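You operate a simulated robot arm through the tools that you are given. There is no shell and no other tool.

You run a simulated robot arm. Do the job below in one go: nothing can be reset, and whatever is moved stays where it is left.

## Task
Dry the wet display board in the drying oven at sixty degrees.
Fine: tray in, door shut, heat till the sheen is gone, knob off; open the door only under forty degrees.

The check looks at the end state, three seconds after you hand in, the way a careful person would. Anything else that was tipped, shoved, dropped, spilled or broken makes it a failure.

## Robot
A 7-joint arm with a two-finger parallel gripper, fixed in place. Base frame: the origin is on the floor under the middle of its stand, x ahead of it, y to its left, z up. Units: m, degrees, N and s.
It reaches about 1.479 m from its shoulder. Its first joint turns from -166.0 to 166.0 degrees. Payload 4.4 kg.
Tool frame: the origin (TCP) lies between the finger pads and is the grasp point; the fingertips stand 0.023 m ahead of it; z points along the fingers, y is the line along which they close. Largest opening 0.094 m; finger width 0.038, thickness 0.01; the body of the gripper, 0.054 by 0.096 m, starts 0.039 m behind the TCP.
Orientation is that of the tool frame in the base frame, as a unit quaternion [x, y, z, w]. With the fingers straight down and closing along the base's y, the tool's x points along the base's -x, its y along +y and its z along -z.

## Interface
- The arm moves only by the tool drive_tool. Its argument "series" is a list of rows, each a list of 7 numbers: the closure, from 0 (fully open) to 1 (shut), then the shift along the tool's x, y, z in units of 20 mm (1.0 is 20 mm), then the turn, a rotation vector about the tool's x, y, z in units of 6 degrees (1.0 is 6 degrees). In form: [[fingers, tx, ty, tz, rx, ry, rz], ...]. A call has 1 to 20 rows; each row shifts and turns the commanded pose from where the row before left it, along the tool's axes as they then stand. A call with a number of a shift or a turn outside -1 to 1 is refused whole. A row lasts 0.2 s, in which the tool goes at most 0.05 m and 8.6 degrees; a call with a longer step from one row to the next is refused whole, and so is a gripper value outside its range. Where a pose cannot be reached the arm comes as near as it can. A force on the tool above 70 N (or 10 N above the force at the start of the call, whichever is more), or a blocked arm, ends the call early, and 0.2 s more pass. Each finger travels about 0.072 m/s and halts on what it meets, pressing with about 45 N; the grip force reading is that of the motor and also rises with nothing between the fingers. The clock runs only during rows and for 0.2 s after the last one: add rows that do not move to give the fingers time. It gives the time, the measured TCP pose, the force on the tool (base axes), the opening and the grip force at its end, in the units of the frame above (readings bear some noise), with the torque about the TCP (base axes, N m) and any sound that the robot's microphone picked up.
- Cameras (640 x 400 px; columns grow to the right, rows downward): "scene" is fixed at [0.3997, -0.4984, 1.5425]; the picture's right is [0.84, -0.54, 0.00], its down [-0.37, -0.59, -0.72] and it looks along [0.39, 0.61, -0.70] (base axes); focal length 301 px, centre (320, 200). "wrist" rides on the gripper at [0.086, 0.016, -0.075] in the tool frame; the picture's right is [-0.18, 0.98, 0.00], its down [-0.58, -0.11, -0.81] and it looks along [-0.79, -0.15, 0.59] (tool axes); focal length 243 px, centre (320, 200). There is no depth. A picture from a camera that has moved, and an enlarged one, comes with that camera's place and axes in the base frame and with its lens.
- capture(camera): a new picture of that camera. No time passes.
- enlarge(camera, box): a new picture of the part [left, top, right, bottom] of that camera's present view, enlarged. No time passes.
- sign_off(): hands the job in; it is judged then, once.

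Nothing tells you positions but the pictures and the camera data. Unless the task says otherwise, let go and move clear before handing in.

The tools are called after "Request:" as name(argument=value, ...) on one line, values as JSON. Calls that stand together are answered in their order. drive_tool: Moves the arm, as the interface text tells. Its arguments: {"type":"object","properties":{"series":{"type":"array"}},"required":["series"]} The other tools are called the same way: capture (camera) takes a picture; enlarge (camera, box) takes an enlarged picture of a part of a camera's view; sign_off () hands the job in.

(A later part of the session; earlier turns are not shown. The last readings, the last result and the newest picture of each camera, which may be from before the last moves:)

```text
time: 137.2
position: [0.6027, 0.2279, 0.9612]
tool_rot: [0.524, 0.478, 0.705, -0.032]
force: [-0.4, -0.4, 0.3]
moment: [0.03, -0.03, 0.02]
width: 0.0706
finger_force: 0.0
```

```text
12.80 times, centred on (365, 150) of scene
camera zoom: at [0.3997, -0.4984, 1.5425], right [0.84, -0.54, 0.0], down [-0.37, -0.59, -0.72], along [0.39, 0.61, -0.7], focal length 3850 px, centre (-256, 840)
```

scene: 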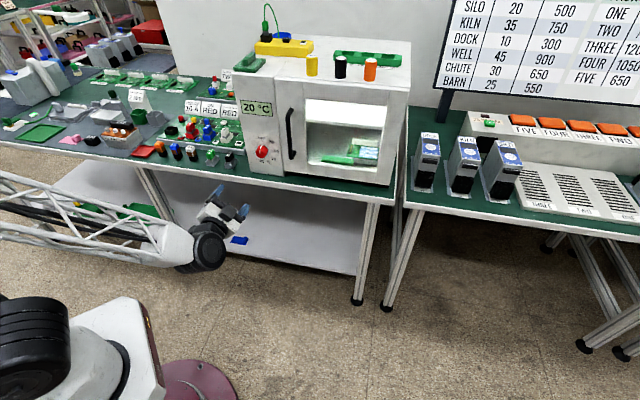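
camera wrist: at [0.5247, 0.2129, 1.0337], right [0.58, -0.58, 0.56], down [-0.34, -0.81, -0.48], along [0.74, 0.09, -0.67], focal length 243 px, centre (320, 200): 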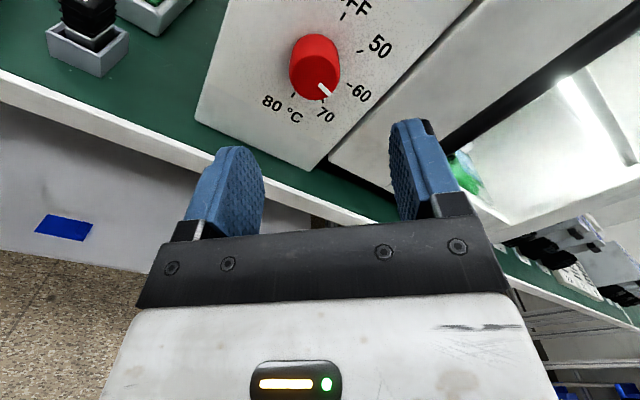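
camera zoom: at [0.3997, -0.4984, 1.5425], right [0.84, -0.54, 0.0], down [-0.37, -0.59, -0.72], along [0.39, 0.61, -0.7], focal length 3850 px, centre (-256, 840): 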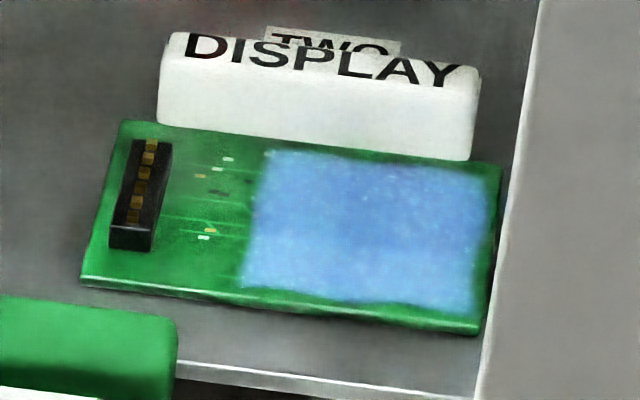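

Request:
drive_tool(series=[[0.25, 0, 0, 0, 0, 0, 0], [0.25, 0, 0, 0, 0, 0, 0], [0.25, 0, 0, 0, 0, 0, 0], [0.25, 0, 0, 0, 0, 0, 0], [0.25, 0, 0, 0, 0, 0, 0], [0.25, 0, 0, 0, 0, 0, 0], [0.25, 0, 0, 0, 0, 0, 0], [0.25, 0, 0, 0, 0, 0, 0], [0.25, 0, 0, 0, 0, 0, 0], [0.25, 0, 0, 0, 0, 0, 0], [0.25, 0, 0, 0, 0, 0, 0], [0.25, 0, 0, 0, 0, 0, 0], [0.25, 0, 0, 0, 0, 0, 0], [0.25, 0, 0, 0, 0, 0, 0], [0.25, 0, 0, 0, 0, 0, 0], [0.25, 0, 0, 0, 0, 0, 0], [0.25, 0, 0, 0, 0, 0, 0], [0.25, 0, 0, 0, 0, 0, 0], [0.25, 0, 0, 0, 0, 0, 0], [0.25, 0, 0, 0, 0, 0, 0]])

Request:
enlarge(camera="scene", box=[340, 135, 390, 165])

Request:
drive_tool(series=[[0.25, 0, 0, 0, 0, 0, 0], [0.25, 0, 0, 0, 0, 0, 0], [0.25, 0, 0, 0, 0, 0, 0], [0.25, 0, 0, 0, 0, 0, 0], [0.25, 0, 0, 0, 0, 0, 0], [0.25, 0, 0, 0, 0, 0, 0], [0.25, 0, 0, 0, 0, 0, 0], [0.25, 0, 0, 0, 0, 0, 0], [0.25, 0, 0, 0, 0, 0, 0], [0.25, 0, 0, 0, 0, 0, 0], [0.25, 0, 0, 0, 0, 0, 0], [0.25, 0, 0, 0, 0, 0, 0], [0.25, 0, 0, 0, 0, 0, 0], [0.25, 0, 0, 0, 0, 0, 0], [0.25, 0, 0, 0, 0, 0, 0], [0.25, 0, 0, 0, 0, 0, 0], [0.25, 0, 0, 0, 0, 0, 0], [0.25, 0, 0, 0, 0, 0, 0], [0.25, 0, 0, 0, 0, 0, 0], [0.25, 0, 0, 0, 0, 0, 0]])

Request:
enlarge(camera="scene", box=[340, 135, 390, 165])

Request:
drive_tool(series=[[0.25, 0, 0, 0, 0, 0, 0], [0.25, 0, 0, 0, 0, 0, 0], [0.25, 0, 0, 0, 0, 0, 0], [0.25, 0, 0, 0, 0, 0, 0], [0.25, 0, 0, 0, 0, 0, 0], [0.25, 0, 0, 0, 0, 0, 0], [0.25, 0, 0, 0, 0, 0, 0], [0.25, 0, 0, 0, 0, 0, 0], [0.25, 0, 0, 0, 0, 0, 0], [0.25, 0, 0, 0, 0, 0, 0], [0.25, 0, 0, 0, 0, 0, 0], [0.25, 0, 0, 0, 0, 0, 0], [0.25, 0, 0, 0, 0, 0, 0], [0.25, 0, 0, 0, 0, 0, 0], [0.25, 0, 0, 0, 0, 0, 0], [0.25, 0, 0, 0, 0, 0, 0], [0.25, 0, 0, 0, 0, 0, 0], [0.25, 0, 0, 0, 0, 0, 0], [0.25, 0, 0, 0, 0, 0, 0], [0.25, 0, 0, 0, 0, 0, 0]])

Request:
enlarge(camera="scene", box=[340, 135, 390, 165])

Request:
enlarge(camera="scene", box=[230, 90, 400, 190])

```text
time: 141.4
position: [0.6023, 0.228, 0.9617]
tool_rot: [0.524, 0.476, 0.705, -0.031]
force: [-0.2, 0.1, -0.3]
moment: [0.01, 0.0, 0.01]
width: 0.0706
finger_force: 0.1
```

```text
12.80 times, centred on (365, 150) of scene
camera zoom: at [0.3997, -0.4984, 1.5425], right [0.84, -0.54, 0.0], down [-0.37, -0.59, -0.72], along [0.39, 0.61, -0.7], focal length 3850 px, centre (-256, 840)
```

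zoom: 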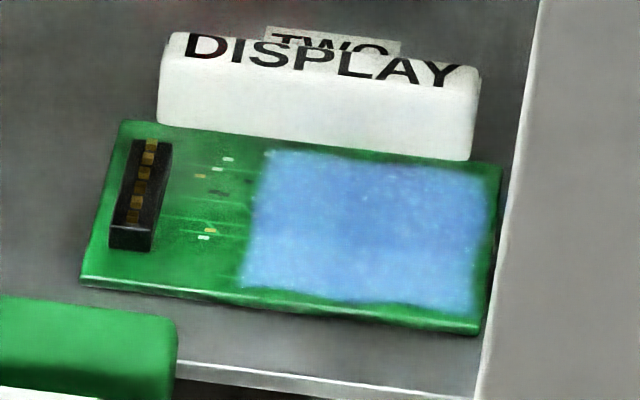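

```text
time: 145.6
position: [0.6022, 0.2283, 0.9607]
tool_rot: [0.524, 0.477, 0.705, -0.032]
force: [-0.1, -0.9, -0.6]
moment: [-0.02, 0.01, -0.01]
width: 0.0706
finger_force: 0.0
```

```text
12.80 times, centred on (365, 150) of scene
camera zoom: at [0.3997, -0.4984, 1.5425], right [0.84, -0.54, 0.0], down [-0.37, -0.59, -0.72], along [0.39, 0.61, -0.7], focal length 3850 px, centre (-256, 840)
```

zoom: 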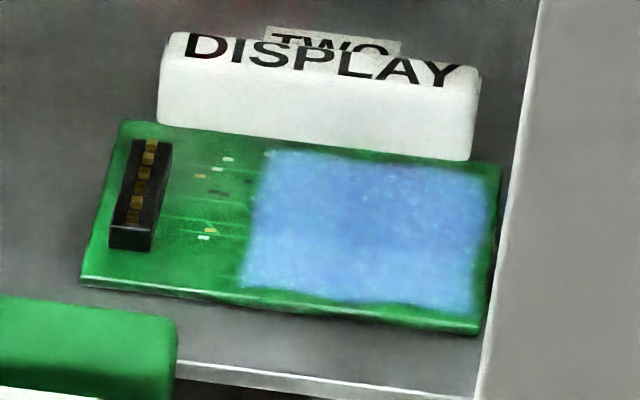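

```text
time: 149.8
position: [0.6027, 0.2268, 0.9607]
tool_rot: [0.524, 0.477, 0.705, -0.031]
force: [-1.3, -0.5, -1.4]
moment: [-0.01, 0.05, 0.02]
width: 0.0706
finger_force: 0.1
```

```text
12.80 times, centred on (365, 150) of scene
camera zoom: at [0.3997, -0.4984, 1.5425], right [0.84, -0.54, 0.0], down [-0.37, -0.59, -0.72], along [0.39, 0.61, -0.7], focal length 3850 px, centre (-256, 840)
```

zoom: 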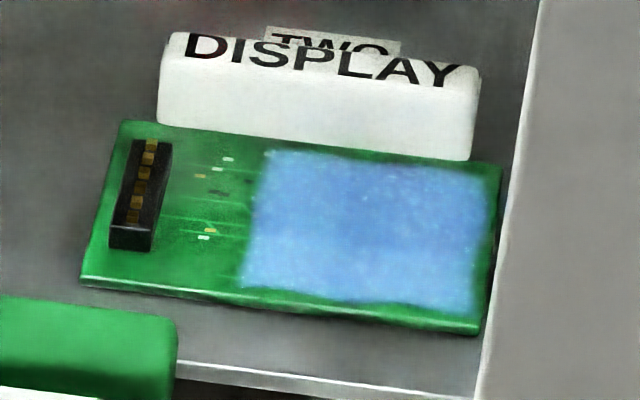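

```text
3.76 times, centred on (315, 140) of scene
camera zoom: at [0.3997, -0.4984, 1.5425], right [0.84, -0.54, 0.0], down [-0.37, -0.59, -0.72], along [0.39, 0.61, -0.7], focal length 1132 px, centre (339, 426)
```

zoom: 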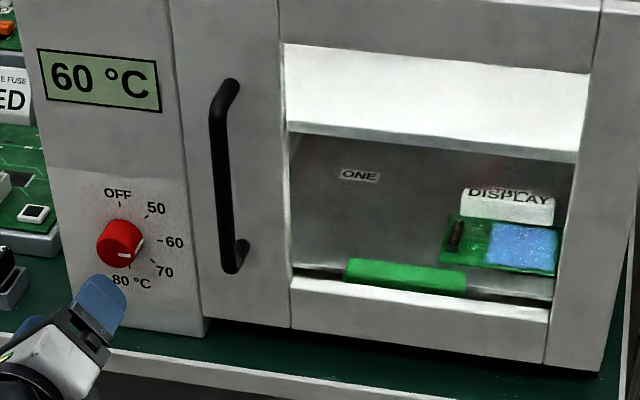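

Request:
drive_tool(series=[[0.25, 0, 0, 0, 0, 0, 0], [0.25, 0, 0, 0, 0, 0, 0], [0.25, 0, 0, 0, 0, 0, 0], [0.25, 0, 0, 0, 0, 0, 0], [0.25, 0, 0, 0, 0, 0, 0], [0.25, 0, 0, 0, 0, 0, 0], [0.25, 0, 0, 0, 0, 0, 0], [0.25, 0, 0, 0, 0, 0, 0], [0.25, 0, 0, 0, 0, 0, 0], [0.25, 0, 0, 0, 0, 0, 0], [0.25, 0, 0, 0, 0, 0, 0], [0.25, 0, 0, 0, 0, 0, 0], [0.25, 0, 0, 0, 0, 0, 0], [0.25, 0, 0, 0, 0, 0, 0], [0.25, 0, 0, 0, 0, 0, 0], [0.25, 0, 0, 0, 0, 0, 0], [0.25, 0, 0, 0, 0, 0, 0], [0.25, 0, 0, 0, 0, 0, 0], [0.25, 0, 0, 0, 0, 0, 0], [0.25, 0, 0, 0, 0, 0, 0]])

Request:
drive_tool(series=[[0.25, 0, 0, 0, 0, 0, 0], [0.25, 0, 0, 0, 0, 0, 0], [0.25, 0, 0, 0, 0, 0, 0], [0.25, 0, 0, 0, 0, 0, 0], [0.25, 0, 0, 0, 0, 0, 0], [0.25, 0, 0, 0, 0, 0, 0], [0.25, 0, 0, 0, 0, 0, 0], [0.25, 0, 0, 0, 0, 0, 0], [0.25, 0, 0, 0, 0, 0, 0], [0.25, 0, 0, 0, 0, 0, 0], [0.25, 0, 0, 0, 0, 0, 0], [0.25, 0, 0, 0, 0, 0, 0], [0.25, 0, 0, 0, 0, 0, 0], [0.25, 0, 0, 0, 0, 0, 0], [0.25, 0, 0, 0, 0, 0, 0], [0.25, 0, 0, 0, 0, 0, 0], [0.25, 0, 0, 0, 0, 0, 0], [0.25, 0, 0, 0, 0, 0, 0], [0.25, 0, 0, 0, 0, 0, 0], [0.25, 0, 0, 0, 0, 0, 0]])

Request:
enlarge(camera="scene", box=[230, 90, 400, 190])

Request:
drive_tool(series=[[0.25, 0, 0, 0, 0, 0, 0], [0.25, 0, 0, 0, 0, 0, 0], [0.25, 0, 0, 0, 0, 0, 0], [0.25, 0, 0, 0, 0, 0, 0], [0.25, 0, 0, 0, 0, 0, 0], [0.25, 0, 0, 0, 0, 0, 0], [0.25, 0, 0, 0, 0, 0, 0], [0.25, 0, 0, 0, 0, 0, 0], [0.25, 0, 0, 0, 0, 0, 0], [0.25, 0, 0, 0, 0, 0, 0], [0.25, 0, 0, 0, 0, 0, 0], [0.25, 0, 0, 0, 0, 0, 0], [0.25, 0, 0, 0, 0, 0, 0], [0.25, 0, 0, 0, 0, 0, 0], [0.25, 0, 0, 0, 0, 0, 0], [0.25, 0, 0, 0, 0, 0, 0], [0.25, 0, 0, 0, 0, 0, 0], [0.25, 0, 0, 0, 0, 0, 0], [0.25, 0, 0, 0, 0, 0, 0], [0.25, 0, 0, 0, 0, 0, 0]])

Request:
drive_tool(series=[[0.25, 0, 0, 0, 0, 0, 0], [0.25, 0, 0, 0, 0, 0, 0], [0.25, 0, 0, 0, 0, 0, 0], [0.25, 0, 0, 0, 0, 0, 0], [0.25, 0, 0, 0, 0, 0, 0], [0.25, 0, 0, 0, 0, 0, 0], [0.25, 0, 0, 0, 0, 0, 0], [0.25, 0, 0, 0, 0, 0, 0], [0.25, 0, 0, 0, 0, 0, 0], [0.25, 0, 0, 0, 0, 0, 0], [0.25, 0, 0, 0, 0, 0, 0], [0.25, 0, 0, 0, 0, 0, 0], [0.25, 0, 0, 0, 0, 0, 0], [0.25, 0, 0, 0, 0, 0, 0], [0.25, 0, 0, 0, 0, 0, 0], [0.25, 0, 0, 0, 0, 0, 0], [0.25, 0, 0, 0, 0, 0, 0], [0.25, 0, 0, 0, 0, 0, 0], [0.25, 0, 0, 0, 0, 0, 0], [0.25, 0, 0, 0, 0, 0, 0]])

Request:
enlarge(camera="scene", box=[230, 90, 400, 190])

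Request:
enlarge(camera="scene", box=[340, 135, 390, 165])

```text
time: 154.0
position: [0.6025, 0.2283, 0.9611]
tool_rot: [0.524, 0.478, 0.704, -0.032]
force: [-0.2, 0.1, 0.1]
moment: [0.0, 0.01, 0.01]
width: 0.0707
finger_force: 0.1
```

```text
time: 158.2
position: [0.6019, 0.2284, 0.9608]
tool_rot: [0.523, 0.478, 0.705, -0.031]
force: [-0.2, -0.4, -0.6]
moment: [0.0, 0.0, 0.03]
width: 0.0706
finger_force: 0.1
```

```text
3.76 times, centred on (315, 140) of scene
camera zoom: at [0.3997, -0.4984, 1.5425], right [0.84, -0.54, 0.0], down [-0.37, -0.59, -0.72], along [0.39, 0.61, -0.7], focal length 1132 px, centre (339, 426)
```

zoom: 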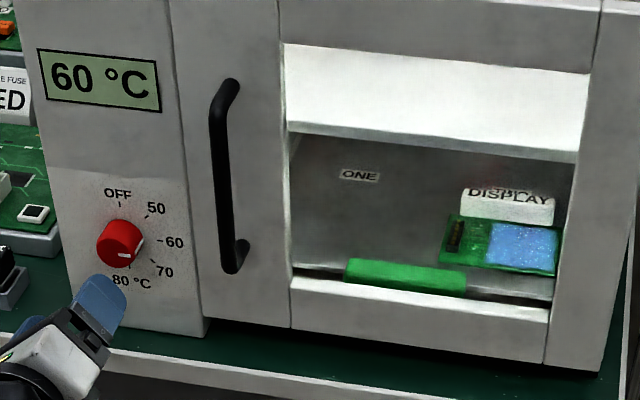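

```text
time: 162.4
position: [0.6014, 0.2278, 0.9597]
tool_rot: [0.524, 0.478, 0.704, -0.033]
force: [0.5, -1.0, -0.4]
moment: [-0.02, -0.03, -0.03]
width: 0.0706
finger_force: 0.1
```

```text
time: 166.6
position: [0.6023, 0.2296, 0.9606]
tool_rot: [0.524, 0.477, 0.705, -0.032]
force: [0.0, 0.1, -0.1]
moment: [0.0, -0.01, 0.01]
width: 0.0706
finger_force: 0.0
```

```text
3.76 times, centred on (315, 140) of scene
camera zoom: at [0.3997, -0.4984, 1.5425], right [0.84, -0.54, 0.0], down [-0.37, -0.59, -0.72], along [0.39, 0.61, -0.7], focal length 1132 px, centre (339, 426)
```

zoom: 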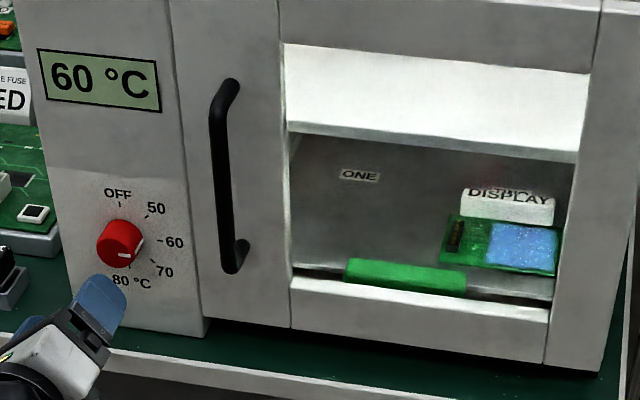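

```text
12.80 times, centred on (365, 150) of scene
camera zoom: at [0.3997, -0.4984, 1.5425], right [0.84, -0.54, 0.0], down [-0.37, -0.59, -0.72], along [0.39, 0.61, -0.7], focal length 3850 px, centre (-256, 840)
```

zoom: 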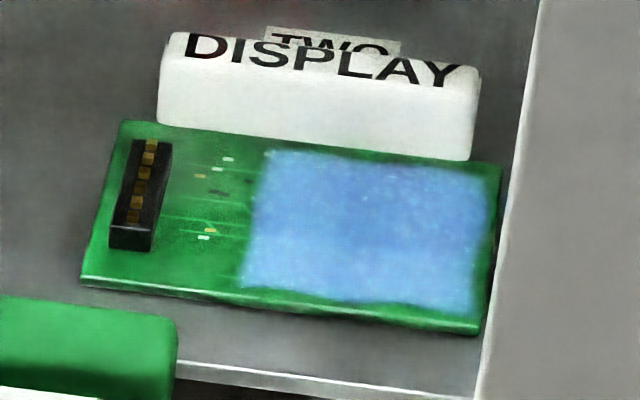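

No change over the last minute at 60 °C. Let me zoom in a lot further on the patch, and on the other boards, to judge whether it is film or part of the board.

Request:
enlarge(camera="scene", box=[358, 144, 382, 162])

Request:
enlarge(camera="scene", box=[85, 65, 155, 95])

Request:
enlarge(camera="scene", box=[145, 65, 215, 95])

```text
16.00 times, centred on (370, 153) of scene
camera zoom: at [0.3997, -0.4984, 1.5425], right [0.84, -0.54, 0.0], down [-0.37, -0.59, -0.72], along [0.39, 0.61, -0.7], focal length 4813 px, centre (-480, 952)
```

zoom: 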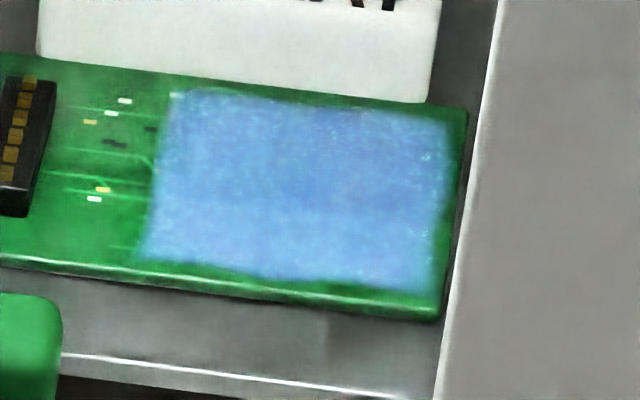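

```text
9.14 times, centred on (120, 80) of scene
camera zoom: at [0.3997, -0.4984, 1.5425], right [0.84, -0.54, 0.0], down [-0.37, -0.59, -0.72], along [0.39, 0.61, -0.7], focal length 2750 px, centre (2149, 1297)
```

zoom: 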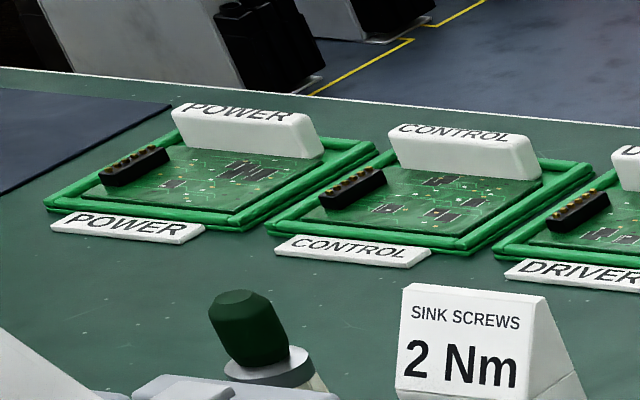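

```text
9.14 times, centred on (180, 80) of scene
camera zoom: at [0.3997, -0.4984, 1.5425], right [0.84, -0.54, 0.0], down [-0.37, -0.59, -0.72], along [0.39, 0.61, -0.7], focal length 2750 px, centre (1600, 1297)
```

zoom: 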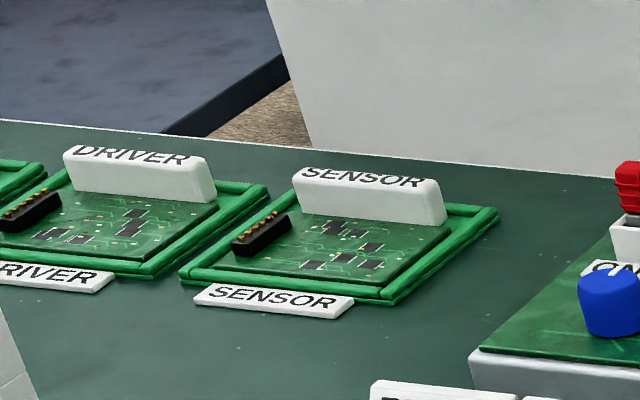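

The other boards carry black chips where this one shows blue, so the patch is indeed a film over the board. I'll keep heating at 60 °C and check regularly.

Request:
drive_tool(series=[[0.25, 0, 0, 0, 0, 0, 0], [0.25, 0, 0, 0, 0, 0, 0], [0.25, 0, 0, 0, 0, 0, 0], [0.25, 0, 0, 0, 0, 0, 0], [0.25, 0, 0, 0, 0, 0, 0], [0.25, 0, 0, 0, 0, 0, 0], [0.25, 0, 0, 0, 0, 0, 0], [0.25, 0, 0, 0, 0, 0, 0], [0.25, 0, 0, 0, 0, 0, 0], [0.25, 0, 0, 0, 0, 0, 0], [0.25, 0, 0, 0, 0, 0, 0], [0.25, 0, 0, 0, 0, 0, 0], [0.25, 0, 0, 0, 0, 0, 0], [0.25, 0, 0, 0, 0, 0, 0], [0.25, 0, 0, 0, 0, 0, 0], [0.25, 0, 0, 0, 0, 0, 0], [0.25, 0, 0, 0, 0, 0, 0], [0.25, 0, 0, 0, 0, 0, 0], [0.25, 0, 0, 0, 0, 0, 0], [0.25, 0, 0, 0, 0, 0, 0]])

Request:
drive_tool(series=[[0.25, 0, 0, 0, 0, 0, 0], [0.25, 0, 0, 0, 0, 0, 0], [0.25, 0, 0, 0, 0, 0, 0], [0.25, 0, 0, 0, 0, 0, 0], [0.25, 0, 0, 0, 0, 0, 0], [0.25, 0, 0, 0, 0, 0, 0], [0.25, 0, 0, 0, 0, 0, 0], [0.25, 0, 0, 0, 0, 0, 0], [0.25, 0, 0, 0, 0, 0, 0], [0.25, 0, 0, 0, 0, 0, 0], [0.25, 0, 0, 0, 0, 0, 0], [0.25, 0, 0, 0, 0, 0, 0], [0.25, 0, 0, 0, 0, 0, 0], [0.25, 0, 0, 0, 0, 0, 0], [0.25, 0, 0, 0, 0, 0, 0], [0.25, 0, 0, 0, 0, 0, 0], [0.25, 0, 0, 0, 0, 0, 0], [0.25, 0, 0, 0, 0, 0, 0], [0.25, 0, 0, 0, 0, 0, 0], [0.25, 0, 0, 0, 0, 0, 0]])

Request:
enlarge(camera="scene", box=[230, 90, 400, 190])

Request:
drive_tool(series=[[0.25, 0, 0, 0, 0, 0, 0], [0.25, 0, 0, 0, 0, 0, 0], [0.25, 0, 0, 0, 0, 0, 0], [0.25, 0, 0, 0, 0, 0, 0], [0.25, 0, 0, 0, 0, 0, 0], [0.25, 0, 0, 0, 0, 0, 0], [0.25, 0, 0, 0, 0, 0, 0], [0.25, 0, 0, 0, 0, 0, 0], [0.25, 0, 0, 0, 0, 0, 0], [0.25, 0, 0, 0, 0, 0, 0], [0.25, 0, 0, 0, 0, 0, 0], [0.25, 0, 0, 0, 0, 0, 0], [0.25, 0, 0, 0, 0, 0, 0], [0.25, 0, 0, 0, 0, 0, 0], [0.25, 0, 0, 0, 0, 0, 0], [0.25, 0, 0, 0, 0, 0, 0], [0.25, 0, 0, 0, 0, 0, 0], [0.25, 0, 0, 0, 0, 0, 0], [0.25, 0, 0, 0, 0, 0, 0], [0.25, 0, 0, 0, 0, 0, 0]])

Request:
drive_tool(series=[[0.25, 0, 0, 0, 0, 0, 0], [0.25, 0, 0, 0, 0, 0, 0], [0.25, 0, 0, 0, 0, 0, 0], [0.25, 0, 0, 0, 0, 0, 0], [0.25, 0, 0, 0, 0, 0, 0], [0.25, 0, 0, 0, 0, 0, 0], [0.25, 0, 0, 0, 0, 0, 0], [0.25, 0, 0, 0, 0, 0, 0], [0.25, 0, 0, 0, 0, 0, 0], [0.25, 0, 0, 0, 0, 0, 0], [0.25, 0, 0, 0, 0, 0, 0], [0.25, 0, 0, 0, 0, 0, 0], [0.25, 0, 0, 0, 0, 0, 0], [0.25, 0, 0, 0, 0, 0, 0], [0.25, 0, 0, 0, 0, 0, 0], [0.25, 0, 0, 0, 0, 0, 0], [0.25, 0, 0, 0, 0, 0, 0], [0.25, 0, 0, 0, 0, 0, 0], [0.25, 0, 0, 0, 0, 0, 0], [0.25, 0, 0, 0, 0, 0, 0]])

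Request:
enlarge(camera="scene", box=[230, 90, 400, 190])

Request:
enlarge(camera="scene", box=[340, 135, 390, 165])

```text
time: 170.8
position: [0.6022, 0.2273, 0.9623]
tool_rot: [0.524, 0.477, 0.705, -0.031]
force: [0.2, 0.4, 0.3]
moment: [0.0, -0.02, 0.02]
width: 0.0704
finger_force: 0.1
```

```text
time: 175.0
position: [0.602, 0.2292, 0.9618]
tool_rot: [0.524, 0.477, 0.705, -0.032]
force: [0.2, 0.4, -0.5]
moment: [0.0, -0.01, 0.01]
width: 0.0702
finger_force: 0.0
```

```text
3.76 times, centred on (315, 140) of scene
camera zoom: at [0.3997, -0.4984, 1.5425], right [0.84, -0.54, 0.0], down [-0.37, -0.59, -0.72], along [0.39, 0.61, -0.7], focal length 1132 px, centre (339, 426)
```

zoom: 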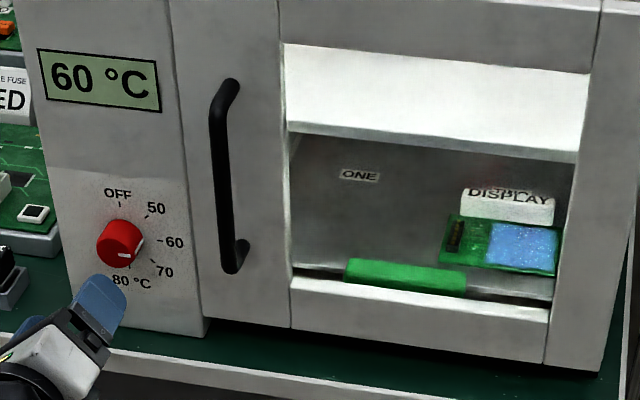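

```text
time: 179.2
position: [0.6023, 0.2279, 0.9607]
tool_rot: [0.524, 0.476, 0.705, -0.032]
force: [0.1, 0.1, -0.1]
moment: [0.0, 0.03, 0.0]
width: 0.0705
finger_force: 0.0
```

```text
time: 183.4
position: [0.6028, 0.227, 0.9607]
tool_rot: [0.524, 0.477, 0.705, -0.032]
force: [0.4, -0.3, 0.0]
moment: [0.02, -0.02, 0.0]
width: 0.0706
finger_force: 0.0
```

```text
3.76 times, centred on (315, 140) of scene
camera zoom: at [0.3997, -0.4984, 1.5425], right [0.84, -0.54, 0.0], down [-0.37, -0.59, -0.72], along [0.39, 0.61, -0.7], focal length 1132 px, centre (339, 426)
```

zoom: 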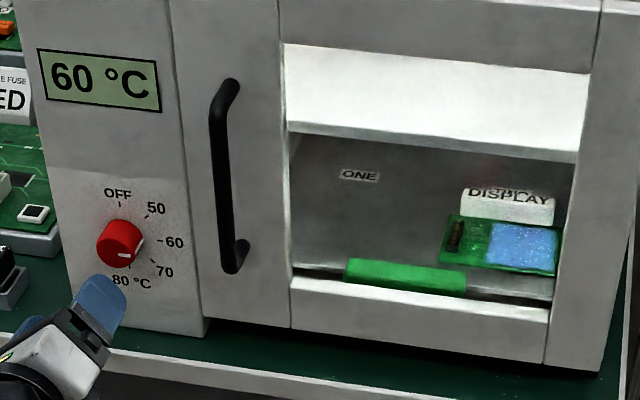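

```text
12.80 times, centred on (365, 150) of scene
camera zoom: at [0.3997, -0.4984, 1.5425], right [0.84, -0.54, 0.0], down [-0.37, -0.59, -0.72], along [0.39, 0.61, -0.7], focal length 3850 px, centre (-256, 840)
```

zoom: 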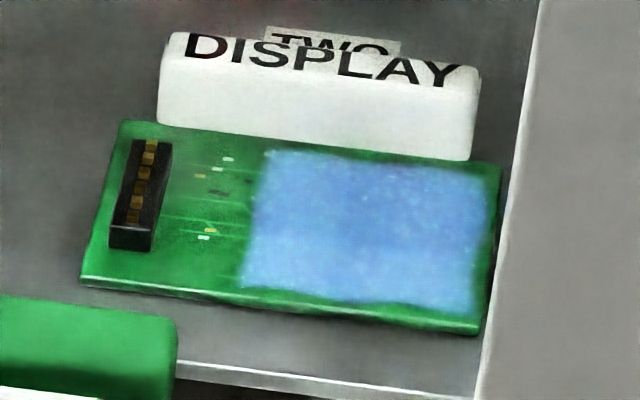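

The picture has been identical since the drops vanished, so either this is the dry state or I'm missing detail. I'll bring the wrist camera up to the window for a closer look while the oven holds 60 °C.

Request:
drive_tool(series=[[0.25, 0, 0, -1, 0, 0, 0], [0.25, 0, 0, -1, 0, 0, 0], [0.25, -0.4, 0.946, 0, 0, 0, 0], [0.25, -0.4, 0.946, 0, 0, 0, 0], [0.25, -0.4, 0.946, 0, 0, 0, 0], [0.25, -0.4, 0.946, 0, 0, 0, 0], [0.25, -0.4, 0.946, 0, 0, 0, 0], [0.25, -0.4, 0.946, 0, 0, 0, 0], [0.25, -0.4, 0.946, 0, 0, 0, 0], [0.25, -0.4, 0.946, 0, 0, 0, 0], [0.25, -0.4, 0.946, 0, 0, 0, 0], [0.25, -0.4, 0.946, 0, 0, 0, 0], [0.25, -0.4, 0.946, 0, 0, 0, 0], [0.25, -0.4, 0.946, 0, 0, 0, 0], [0.25, -0.4, 0.946, 0, 0, 0, 0], [0.25, -0.4, 0.946, 0, 0, 0, 0], [0.25, -0.4, 0.946, 0, 0, 0, 0], [0.25, -0.4, 0.946, 0, 0, 0, 0], [0.25, -0.4, 0.946, 0, 0, 0, 0], [0.25, -0.4, 0.946, 0, 0, 0, 0]])

Request:
drive_tool(series=[[0.25, 0, 0, 0, 0, 0, 0.827], [0.25, 0, 0, 0, 0, 0, 0.827], [0.25, 0, 0, 0, 0, 0, 0.827], [0.25, 0, 0, 0, 0, 0, 0.827], [0.25, 0, 0, 0, 0, 0, 0.827], [0.25, 0, 0, 0, 0, 0, 0.827], [0.25, 0, 0, 0, 0, 0, 0.827], [0.25, 0, 0, 0, 0, 0, 0.827], [0.25, 0, 0, 0, 0, 0, 0]])

Request:
capture(camera="wrist")

Request:
capture(camera="scene")

```text
time: 187.6
position: [0.8242, -0.0487, 1.0674]
tool_rot: [0.524, 0.479, 0.704, -0.033]
force: [0.7, -0.4, 0.2]
moment: [0.04, 0.0, 0.02]
width: 0.0707
finger_force: 0.1
```

```text
time: 189.6
position: [0.8229, -0.0495, 1.0668]
tool_rot: [0.655, 0.27, 0.652, -0.269]
force: [-0.1, 0.1, -0.2]
moment: [-0.01, 0.02, -0.02]
width: 0.0703
finger_force: 0.0
```

```text
taken
camera wrist: at [0.7831, -0.1153, 1.1543], right [0.69, -0.7, -0.18], down [-0.65, -0.49, -0.58], along [0.31, 0.52, -0.8], focal length 243 px, centre (320, 200)
```

wrist: 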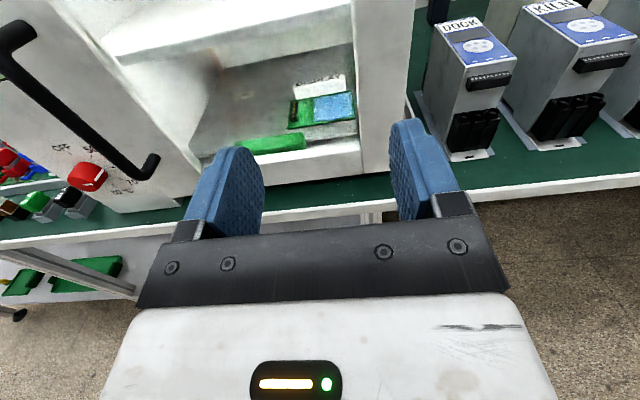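

```text
taken
```

scene: 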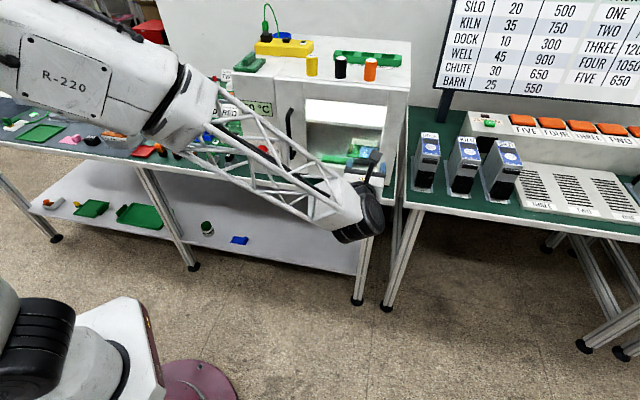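

The arm has a clear view through the window now. Zooming in on the board.

Request:
enlarge(camera="wrist", box=[280, 68, 360, 136])

Request:
enlarge(camera="wrist", box=[305, 85, 360, 130])

```text
5.88 times, centred on (320, 102) of wrist
camera zoom: at [0.7831, -0.1153, 1.1543], right [0.69, -0.7, -0.18], down [-0.65, -0.49, -0.58], along [0.31, 0.52, -0.8], focal length 1427 px, centre (320, 776)
```

zoom: 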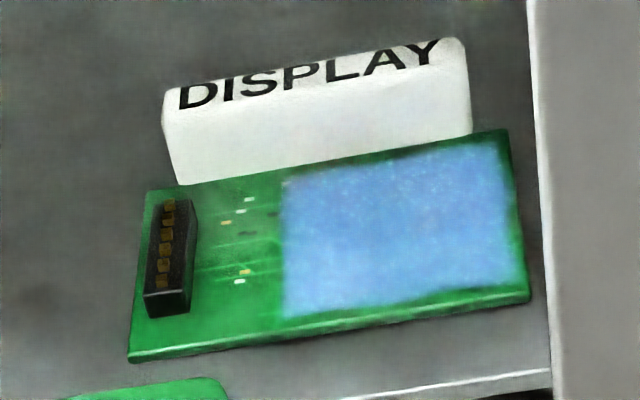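

```text
8.89 times, centred on (332, 108) of wrist
camera zoom: at [0.7831, -0.1153, 1.1543], right [0.69, -0.7, -0.18], down [-0.65, -0.49, -0.58], along [0.31, 0.52, -0.8], focal length 2157 px, centre (209, 1022)
```

zoom: 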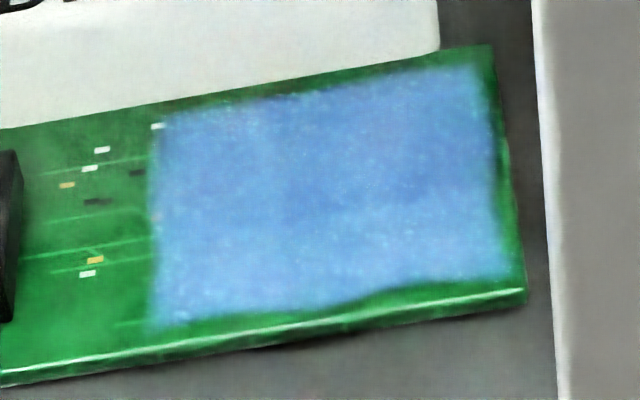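

The patch has soft edges over the board's traces, so it may be a damp haze that still has to go. Waiting longer at 60 °C does no harm, so I'll keep watching from here.

Request:
drive_tool(series=[[0.25, 0, 0, 0, 0, 0, 0], [0.25, 0, 0, 0, 0, 0, 0], [0.25, 0, 0, 0, 0, 0, 0], [0.25, 0, 0, 0, 0, 0, 0], [0.25, 0, 0, 0, 0, 0, 0], [0.25, 0, 0, 0, 0, 0, 0], [0.25, 0, 0, 0, 0, 0, 0], [0.25, 0, 0, 0, 0, 0, 0], [0.25, 0, 0, 0, 0, 0, 0], [0.25, 0, 0, 0, 0, 0, 0], [0.25, 0, 0, 0, 0, 0, 0], [0.25, 0, 0, 0, 0, 0, 0], [0.25, 0, 0, 0, 0, 0, 0], [0.25, 0, 0, 0, 0, 0, 0], [0.25, 0, 0, 0, 0, 0, 0], [0.25, 0, 0, 0, 0, 0, 0], [0.25, 0, 0, 0, 0, 0, 0], [0.25, 0, 0, 0, 0, 0, 0], [0.25, 0, 0, 0, 0, 0, 0], [0.25, 0, 0, 0, 0, 0, 0]])

Request:
drive_tool(series=[[0.25, 0, 0, 0, 0, 0, 0], [0.25, 0, 0, 0, 0, 0, 0], [0.25, 0, 0, 0, 0, 0, 0], [0.25, 0, 0, 0, 0, 0, 0], [0.25, 0, 0, 0, 0, 0, 0], [0.25, 0, 0, 0, 0, 0, 0], [0.25, 0, 0, 0, 0, 0, 0], [0.25, 0, 0, 0, 0, 0, 0], [0.25, 0, 0, 0, 0, 0, 0], [0.25, 0, 0, 0, 0, 0, 0], [0.25, 0, 0, 0, 0, 0, 0], [0.25, 0, 0, 0, 0, 0, 0], [0.25, 0, 0, 0, 0, 0, 0], [0.25, 0, 0, 0, 0, 0, 0], [0.25, 0, 0, 0, 0, 0, 0], [0.25, 0, 0, 0, 0, 0, 0], [0.25, 0, 0, 0, 0, 0, 0], [0.25, 0, 0, 0, 0, 0, 0], [0.25, 0, 0, 0, 0, 0, 0], [0.25, 0, 0, 0, 0, 0, 0]])

Request:
drive_tool(series=[[0.25, 0, 0, 0, 0, 0, 0], [0.25, 0, 0, 0, 0, 0, 0], [0.25, 0, 0, 0, 0, 0, 0], [0.25, 0, 0, 0, 0, 0, 0], [0.25, 0, 0, 0, 0, 0, 0], [0.25, 0, 0, 0, 0, 0, 0], [0.25, 0, 0, 0, 0, 0, 0], [0.25, 0, 0, 0, 0, 0, 0], [0.25, 0, 0, 0, 0, 0, 0], [0.25, 0, 0, 0, 0, 0, 0], [0.25, 0, 0, 0, 0, 0, 0], [0.25, 0, 0, 0, 0, 0, 0], [0.25, 0, 0, 0, 0, 0, 0], [0.25, 0, 0, 0, 0, 0, 0], [0.25, 0, 0, 0, 0, 0, 0], [0.25, 0, 0, 0, 0, 0, 0], [0.25, 0, 0, 0, 0, 0, 0], [0.25, 0, 0, 0, 0, 0, 0], [0.25, 0, 0, 0, 0, 0, 0], [0.25, 0, 0, 0, 0, 0, 0]])

Request:
drive_tool(series=[[0.25, 0, 0, 0, 0, 0, 0], [0.25, 0, 0, 0, 0, 0, 0], [0.25, 0, 0, 0, 0, 0, 0], [0.25, 0, 0, 0, 0, 0, 0], [0.25, 0, 0, 0, 0, 0, 0], [0.25, 0, 0, 0, 0, 0, 0], [0.25, 0, 0, 0, 0, 0, 0], [0.25, 0, 0, 0, 0, 0, 0], [0.25, 0, 0, 0, 0, 0, 0], [0.25, 0, 0, 0, 0, 0, 0], [0.25, 0, 0, 0, 0, 0, 0], [0.25, 0, 0, 0, 0, 0, 0], [0.25, 0, 0, 0, 0, 0, 0], [0.25, 0, 0, 0, 0, 0, 0], [0.25, 0, 0, 0, 0, 0, 0], [0.25, 0, 0, 0, 0, 0, 0], [0.25, 0, 0, 0, 0, 0, 0], [0.25, 0, 0, 0, 0, 0, 0], [0.25, 0, 0, 0, 0, 0, 0], [0.25, 0, 0, 0, 0, 0, 0]])

Request:
drive_tool(series=[[0.25, 0, 0, 0, 0, 0, 0], [0.25, 0, 0, 0, 0, 0, 0], [0.25, 0, 0, 0, 0, 0, 0], [0.25, 0, 0, 0, 0, 0, 0], [0.25, 0, 0, 0, 0, 0, 0], [0.25, 0, 0, 0, 0, 0, 0], [0.25, 0, 0, 0, 0, 0, 0], [0.25, 0, 0, 0, 0, 0, 0], [0.25, 0, 0, 0, 0, 0, 0], [0.25, 0, 0, 0, 0, 0, 0], [0.25, 0, 0, 0, 0, 0, 0], [0.25, 0, 0, 0, 0, 0, 0], [0.25, 0, 0, 0, 0, 0, 0], [0.25, 0, 0, 0, 0, 0, 0], [0.25, 0, 0, 0, 0, 0, 0], [0.25, 0, 0, 0, 0, 0, 0], [0.25, 0, 0, 0, 0, 0, 0], [0.25, 0, 0, 0, 0, 0, 0], [0.25, 0, 0, 0, 0, 0, 0], [0.25, 0, 0, 0, 0, 0, 0]])

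Request:
enlarge(camera="wrist", box=[280, 68, 360, 136])

Request:
enlarge(camera="scene", box=[230, 90, 310, 180])

```text
time: 193.8
position: [0.8235, -0.0505, 1.0666]
tool_rot: [0.655, 0.271, 0.652, -0.269]
force: [0.8, 0.2, -0.1]
moment: [0.02, -0.01, 0.02]
width: 0.0705
finger_force: 0.0
```

```text
time: 198.0
position: [0.825, -0.0508, 1.0673]
tool_rot: [0.655, 0.271, 0.652, -0.268]
force: [-0.2, 0.4, 0.1]
moment: [0.0, 0.0, 0.01]
width: 0.0704
finger_force: 0.1
```

```text
time: 202.2
position: [0.8244, -0.0501, 1.0679]
tool_rot: [0.655, 0.272, 0.652, -0.27]
force: [0.1, -0.1, 0.6]
moment: [-0.03, -0.03, 0.01]
width: 0.0706
finger_force: 0.1
```

```text
time: 206.4
position: [0.8245, -0.0498, 1.0659]
tool_rot: [0.655, 0.271, 0.652, -0.269]
force: [0.7, 0.2, -0.5]
moment: [-0.01, 0.02, 0.03]
width: 0.0704
finger_force: 0.0
```

```text
time: 210.6
position: [0.8246, -0.0518, 1.067]
tool_rot: [0.655, 0.272, 0.651, -0.269]
force: [0.1, -0.6, 0.0]
moment: [0.0, 0.01, 0.01]
width: 0.0706
finger_force: 0.0
```

```text
5.88 times, centred on (320, 102) of wrist
camera zoom: at [0.7831, -0.1152, 1.1545], right [0.69, -0.7, -0.18], down [-0.65, -0.49, -0.58], along [0.31, 0.52, -0.8], focal length 1427 px, centre (320, 776)
```

zoom: 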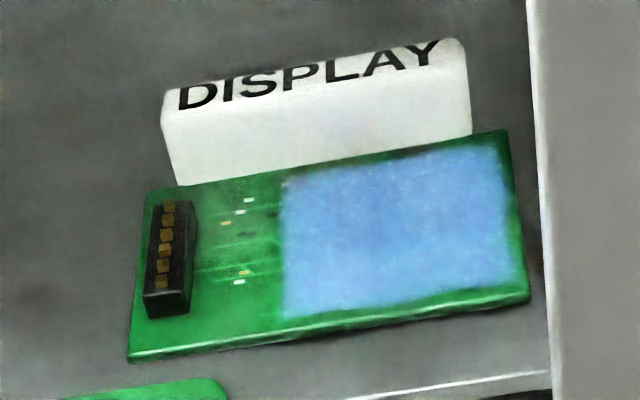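

```text
4.44 times, centred on (270, 135) of scene
camera zoom: at [0.3997, -0.4984, 1.5425], right [0.84, -0.54, 0.0], down [-0.37, -0.59, -0.72], along [0.39, 0.61, -0.7], focal length 1337 px, centre (542, 489)
```

zoom: 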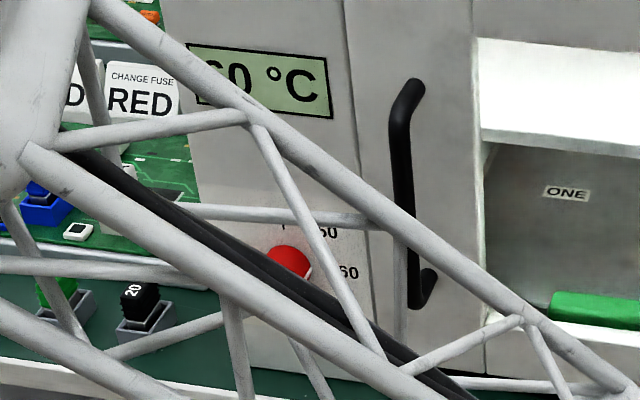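

After more than 100 s at a steady 60 °C nothing changes further: the shiny drops are gone and the remaining blue is the display's own area. Next I'll return to the knob to switch it off.

Request:
drive_tool(series=[[0.25, 0, 0, 0, 0, 0, -0.827], [0.25, 0, 0, 0, 0, 0, -0.827], [0.25, 0, 0, 0, 0, 0, -0.827], [0.25, 0, 0, 0, 0, 0, -0.827], [0.25, 0, 0, 0, 0, 0, -0.827], [0.25, 0, 0, 0, 0, 0, -0.827], [0.25, 0, 0, 0, 0, 0, -0.827], [0.25, 0, 0, 0, 0, 0, -0.827], [0.25, 0, 0, 0, 0, 0, 0]])

Request:
drive_tool(series=[[0.25, 0.397, -0.943, 0, 0, 0, 0], [0.25, 0.397, -0.943, 0, 0, 0, 0], [0.25, 0.397, -0.943, 0, 0, 0, 0], [0.25, 0.397, -0.943, 0, 0, 0, 0], [0.25, 0.397, -0.943, 0, 0, 0, 0], [0.25, 0.397, -0.943, 0, 0, 0, 0], [0.25, 0.397, -0.943, 0, 0, 0, 0], [0.25, 0.397, -0.943, 0, 0, 0, 0], [0.25, 0.397, -0.943, 0, 0, 0, 0], [0.25, 0.397, -0.943, 0, 0, 0, 0], [0.25, 0.397, -0.943, 0, 0, 0, 0], [0.25, 0.397, -0.943, 0, 0, 0, 0], [0.25, 0.397, -0.943, 0, 0, 0, 0], [0.25, 0.397, -0.943, 0, 0, 0, 0], [0.25, 0.397, -0.943, 0, 0, 0, 0], [0.25, 0.397, -0.943, 0, 0, 0, 0], [0.25, 0.397, -0.943, 0, 0, 0, 0], [0.25, 0.397, -0.943, 0, 0, 0, 0], [0.25, 0, 0, 0, 0, 0, 0]])

Request:
enlarge(camera="scene", box=[230, 90, 400, 190])

Request:
capture(camera="wrist")

```text
time: 212.6
position: [0.8236, -0.0488, 1.0673]
tool_rot: [0.524, 0.477, 0.705, -0.031]
force: [0.4, -0.6, 0.2]
moment: [0.0, 0.02, -0.04]
width: 0.0708
finger_force: 0.1
```

```text
time: 216.6
position: [0.5733, 0.1979, 0.9593]
tool_rot: [0.524, 0.477, 0.705, -0.032]
force: [0.1, 0.3, -0.2]
moment: [0.02, 0.02, 0.0]
width: 0.0703
finger_force: 0.0
```

```text
3.76 times, centred on (315, 140) of scene
camera zoom: at [0.3997, -0.4984, 1.5425], right [0.84, -0.54, 0.0], down [-0.37, -0.59, -0.72], along [0.39, 0.61, -0.7], focal length 1132 px, centre (339, 426)
```

zoom: 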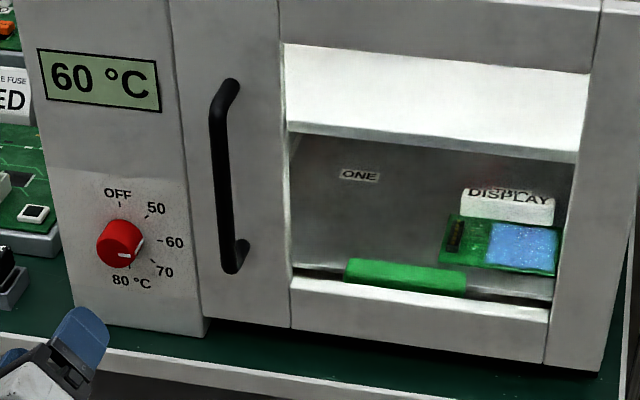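

```text
taken
camera wrist: at [0.4907, 0.1751, 1.0372], right [0.62, -0.62, 0.49], down [-0.37, -0.78, -0.51], along [0.69, 0.14, -0.71], focal length 243 px, centre (320, 200)
```

wrist: 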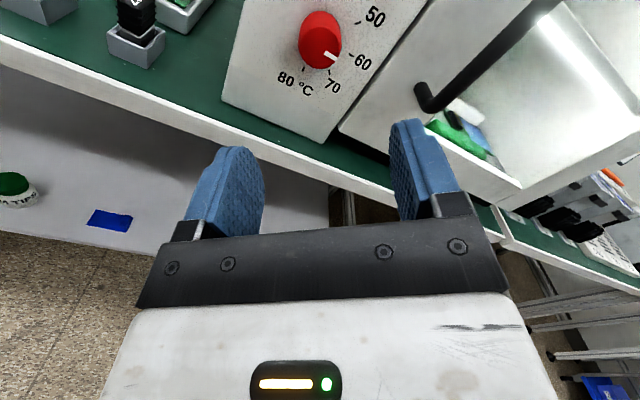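

Aligned with the knob within about a millimetre. Advancing over it and gripping.

Request:
drive_tool(series=[[0.25, 0, 0, 1, 0, 0, 0], [0.25, 0, 0, 1, 0, 0, 0], [0.25, 0, 0, 1, 0, 0, 0], [0.25, 0, 0, 1, 0, 0, 0], [0.25, 0, 0, 1, 0, 0, 0], [0.25, 0, 0, 1, 0, 0, 0], [0.25, 0, 0, 0.5, 0, 0, 0], [0.25, 0, 0, 0.5, 0, 0, 0], [0.25, 0, 0, 0, 0, 0, 0]])

Request:
enlarge(camera="wrist", box=[160, 0, 480, 240])

Request:
enlarge(camera="scene", box=[220, 110, 300, 190])

```text
time: 218.6
position: [0.6742, 0.2978, 0.9591]
tool_rot: [0.524, 0.478, 0.705, -0.033]
force: [0.1, 0.3, 0.3]
moment: [0.02, -0.03, 0.02]
width: 0.0706
finger_force: 0.0
```

```text
1.67 times, centred on (320, 120) of wrist
camera zoom: at [0.5913, 0.2754, 1.0361], right [0.62, -0.62, 0.49], down [-0.37, -0.78, -0.51], along [0.69, 0.14, -0.71], focal length 404 px, centre (320, 333)
```

zoom: 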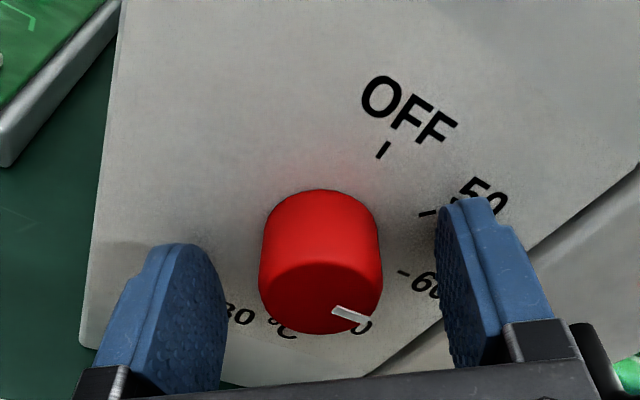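

```text
5.00 times, centred on (260, 150) of scene
camera zoom: at [0.3997, -0.4984, 1.5425], right [0.84, -0.54, 0.0], down [-0.37, -0.59, -0.72], along [0.39, 0.61, -0.7], focal length 1504 px, centre (620, 450)
```

zoom: 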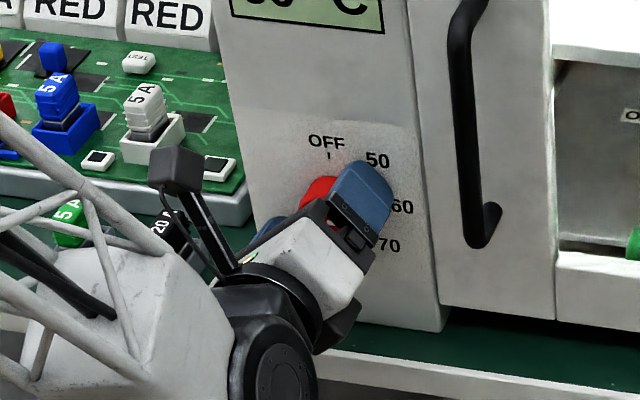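

Request:
drive_tool(series=[[0.6, 0, 0, 0, 0, 0, 0], [1, 0, 0, 0, 0, 0, 0], [1, 0, 0, 0, 0, 0, 0]])

Request:
drive_tool(series=[[1, 0, 0, 0, 0, 0, -0.5], [1, 0, 0, 0, 0, 0, -0.5], [1, 0, 0, 0, 0, 0, -0.5], [1, 0, 0, 0, 0, 0, -0.5]])

```text
time: 219.4
position: [0.6745, 0.2981, 0.9585]
tool_rot: [0.524, 0.477, 0.705, -0.032]
force: [4.2, -3.5, 1.2]
moment: [0.3, -0.27, -0.53]
width: 0.036
finger_force: 45.2
```

```text
time: 220.4
position: [0.6748, 0.2993, 0.9602]
tool_rot: [0.471, 0.53, 0.704, 0.042]
force: [42.6, 8.3, -6.2]
moment: [0.15, -0.13, -1.04]
width: 0.0357
finger_force: 45.5
```

Request:
drive_tool(series=[[1, -0.02, 0.015, 0.015, 0, 0, -0.5], [1, 0, 0, 0, 0, 0, -0.5], [1, 0, 0, 0, 0, 0, -0.5], [1, 0, 0, 0, 0, 0, -0.5]])

Request:
enlarge(camera="wrist", box=[160, 0, 480, 240])

```text
time: 221.4
position: [0.6751, 0.2985, 0.959]
tool_rot: [0.413, 0.576, 0.696, 0.116]
force: [11.0, -16.3, 16.6]
moment: [0.57, -0.52, -0.41]
width: 0.0356
finger_force: 45.4
```

```text
1.67 times, centred on (320, 120) of wrist
camera zoom: at [0.5721, 0.2943, 1.0127], right [0.43, -0.42, 0.8], down [-0.24, -0.91, -0.35], along [0.87, -0.04, -0.49], focal length 404 px, centre (320, 333)
```

zoom: 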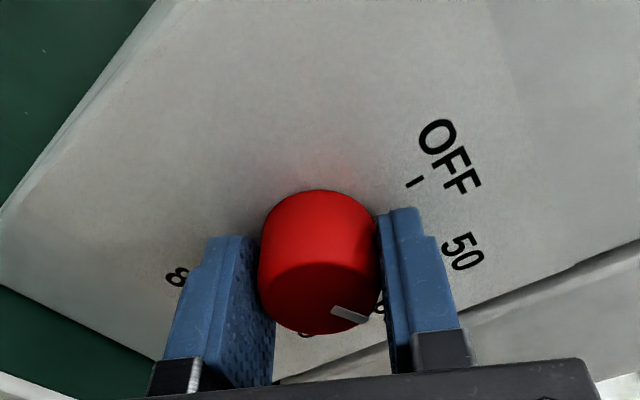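

Request:
drive_tool(series=[[1, 0, 0, 0, 0, 0, -0.5], [1, 0, 0, 0, 0, 0, -0.5], [1, 0, 0, 0, 0, 0, -0.5], [1, 0, 0, 0, 0, 0, -0.5], [1, 0, 0, 0, 0, 0, -0.5]])

```text
time: 222.6
position: [0.675, 0.2968, 0.961]
tool_rot: [0.334, 0.624, 0.675, 0.206]
force: [-7.5, -14.4, 31.1]
moment: [0.55, -0.43, -0.26]
width: 0.0355
finger_force: 45.1
```

Request:
drive_tool(series=[[1, 0, 0.03, 0, 0, 0, -0.5], [1, 0, 0, 0, 0, 0, -0.5], [1, 0, 0, 0, 0, 0, -0.5], [1, 0, 0, 0, 0, 0, -0.5], [1, 0, 0, 0, 0, 0, -0.5]])

```text
time: 223.8
position: [0.675, 0.2966, 0.959]
tool_rot: [0.251, 0.663, 0.642, 0.293]
force: [4.1, -15.8, 32.6]
moment: [0.52, -0.46, -0.65]
width: 0.0358
finger_force: 44.2
```

Request:
drive_tool(series=[[1, 0, 0.03, 0, 0, 0, -0.5], [1, 0, 0, 0, 0, 0, -0.5], [1, 0, 0, 0, 0, 0, -0.5], [1, 0, 0, 0, 0, 0, -0.5], [1, 0, 0, 0, 0, 0, -0.5], [1, 0, 0, 0, 0, 0, -0.5]])

Request:
enlarge(camera="wrist", box=[160, 0, 480, 240])

Request:
enlarge(camera="scene", box=[220, 90, 300, 190])

```text
time: 225.2
position: [0.6737, 0.2979, 0.9595]
tool_rot: [0.143, 0.694, 0.589, 0.389]
force: [-0.1, -23.1, 32.4]
moment: [0.78, -0.78, -0.22]
width: 0.0358
finger_force: 44.6
```

```text
1.67 times, centred on (320, 120) of wrist
camera zoom: at [0.5608, 0.3053, 0.9442], right [-0.13, 0.14, 0.98], down [-0.16, -0.98, 0.12], along [0.98, -0.14, 0.15], focal length 404 px, centre (320, 333)
```

zoom: 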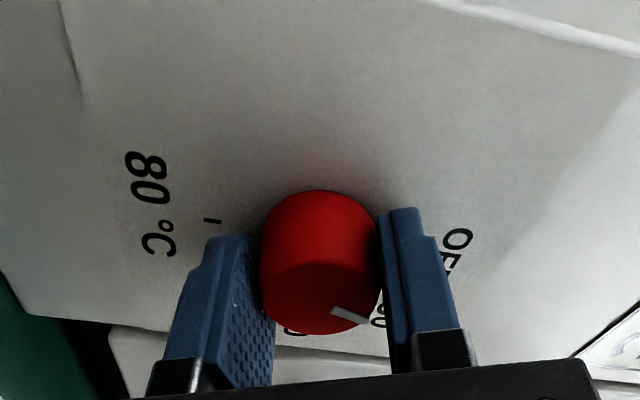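

```text
4.00 times, centred on (260, 140) of scene
camera zoom: at [0.3997, -0.4984, 1.5425], right [0.84, -0.54, 0.0], down [-0.37, -0.59, -0.72], along [0.39, 0.61, -0.7], focal length 1203 px, centre (560, 440)
```

zoom: 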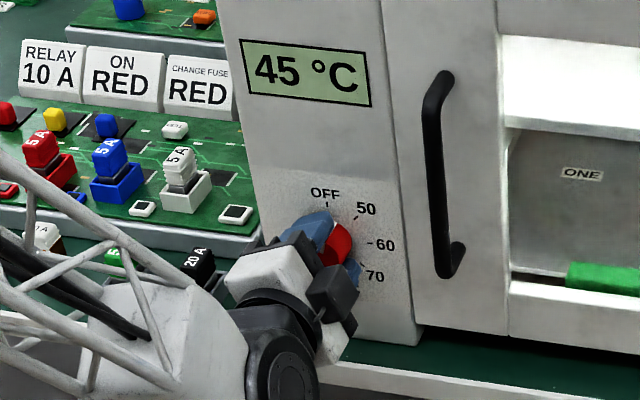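

The heater is cutting back, with the display at 45 °C. About 18° left to OFF.

Request:
drive_tool(series=[[1, 0, 0.03, 0, 0, 0, -0.5], [1, 0, 0, 0, 0, 0, -0.5], [1, 0, 0, 0, 0, 0, -0.5], [1, 0, 0, 0, 0, 0, -0.5], [1, 0, 0, 0, 0, 0, -0.5], [1, 0, 0, 0, 0, 0, -0.5]])

Request:
enlarge(camera="wrist", box=[160, 0, 480, 240])

Request:
enlarge(camera="scene", box=[220, 90, 300, 190])

```text
time: 226.6
position: [0.6749, 0.297, 0.9604]
tool_rot: [0.033, 0.708, 0.52, 0.476]
force: [29.7, 6.3, 10.7]
moment: [0.77, -0.42, 0.23]
width: 0.0358
finger_force: 44.7
```

```text
1.67 times, centred on (320, 120) of wrist
camera zoom: at [0.5672, 0.2987, 0.9189], right [-0.34, 0.35, 0.87], down [-0.2, -0.93, 0.29], along [0.92, -0.08, 0.39], focal length 404 px, centre (320, 333)
```

zoom: 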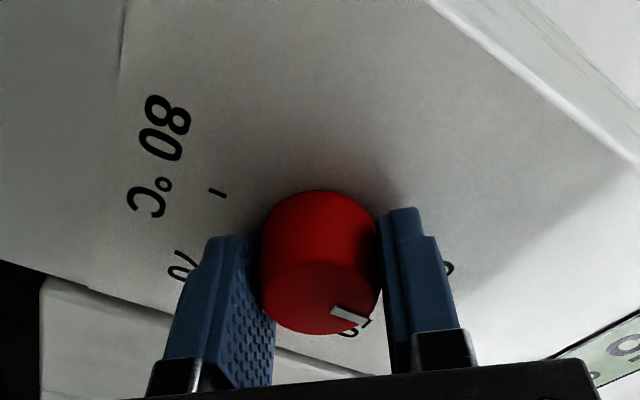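

```text
4.00 times, centred on (260, 140) of scene
camera zoom: at [0.3997, -0.4984, 1.5425], right [0.84, -0.54, 0.0], down [-0.37, -0.59, -0.72], along [0.39, 0.61, -0.7], focal length 1203 px, centre (560, 440)
```

zoom: 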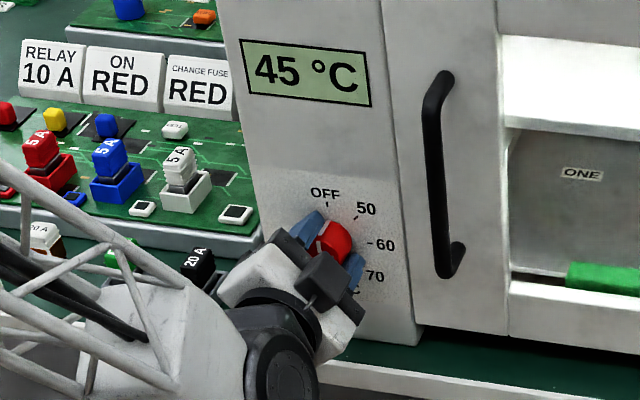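

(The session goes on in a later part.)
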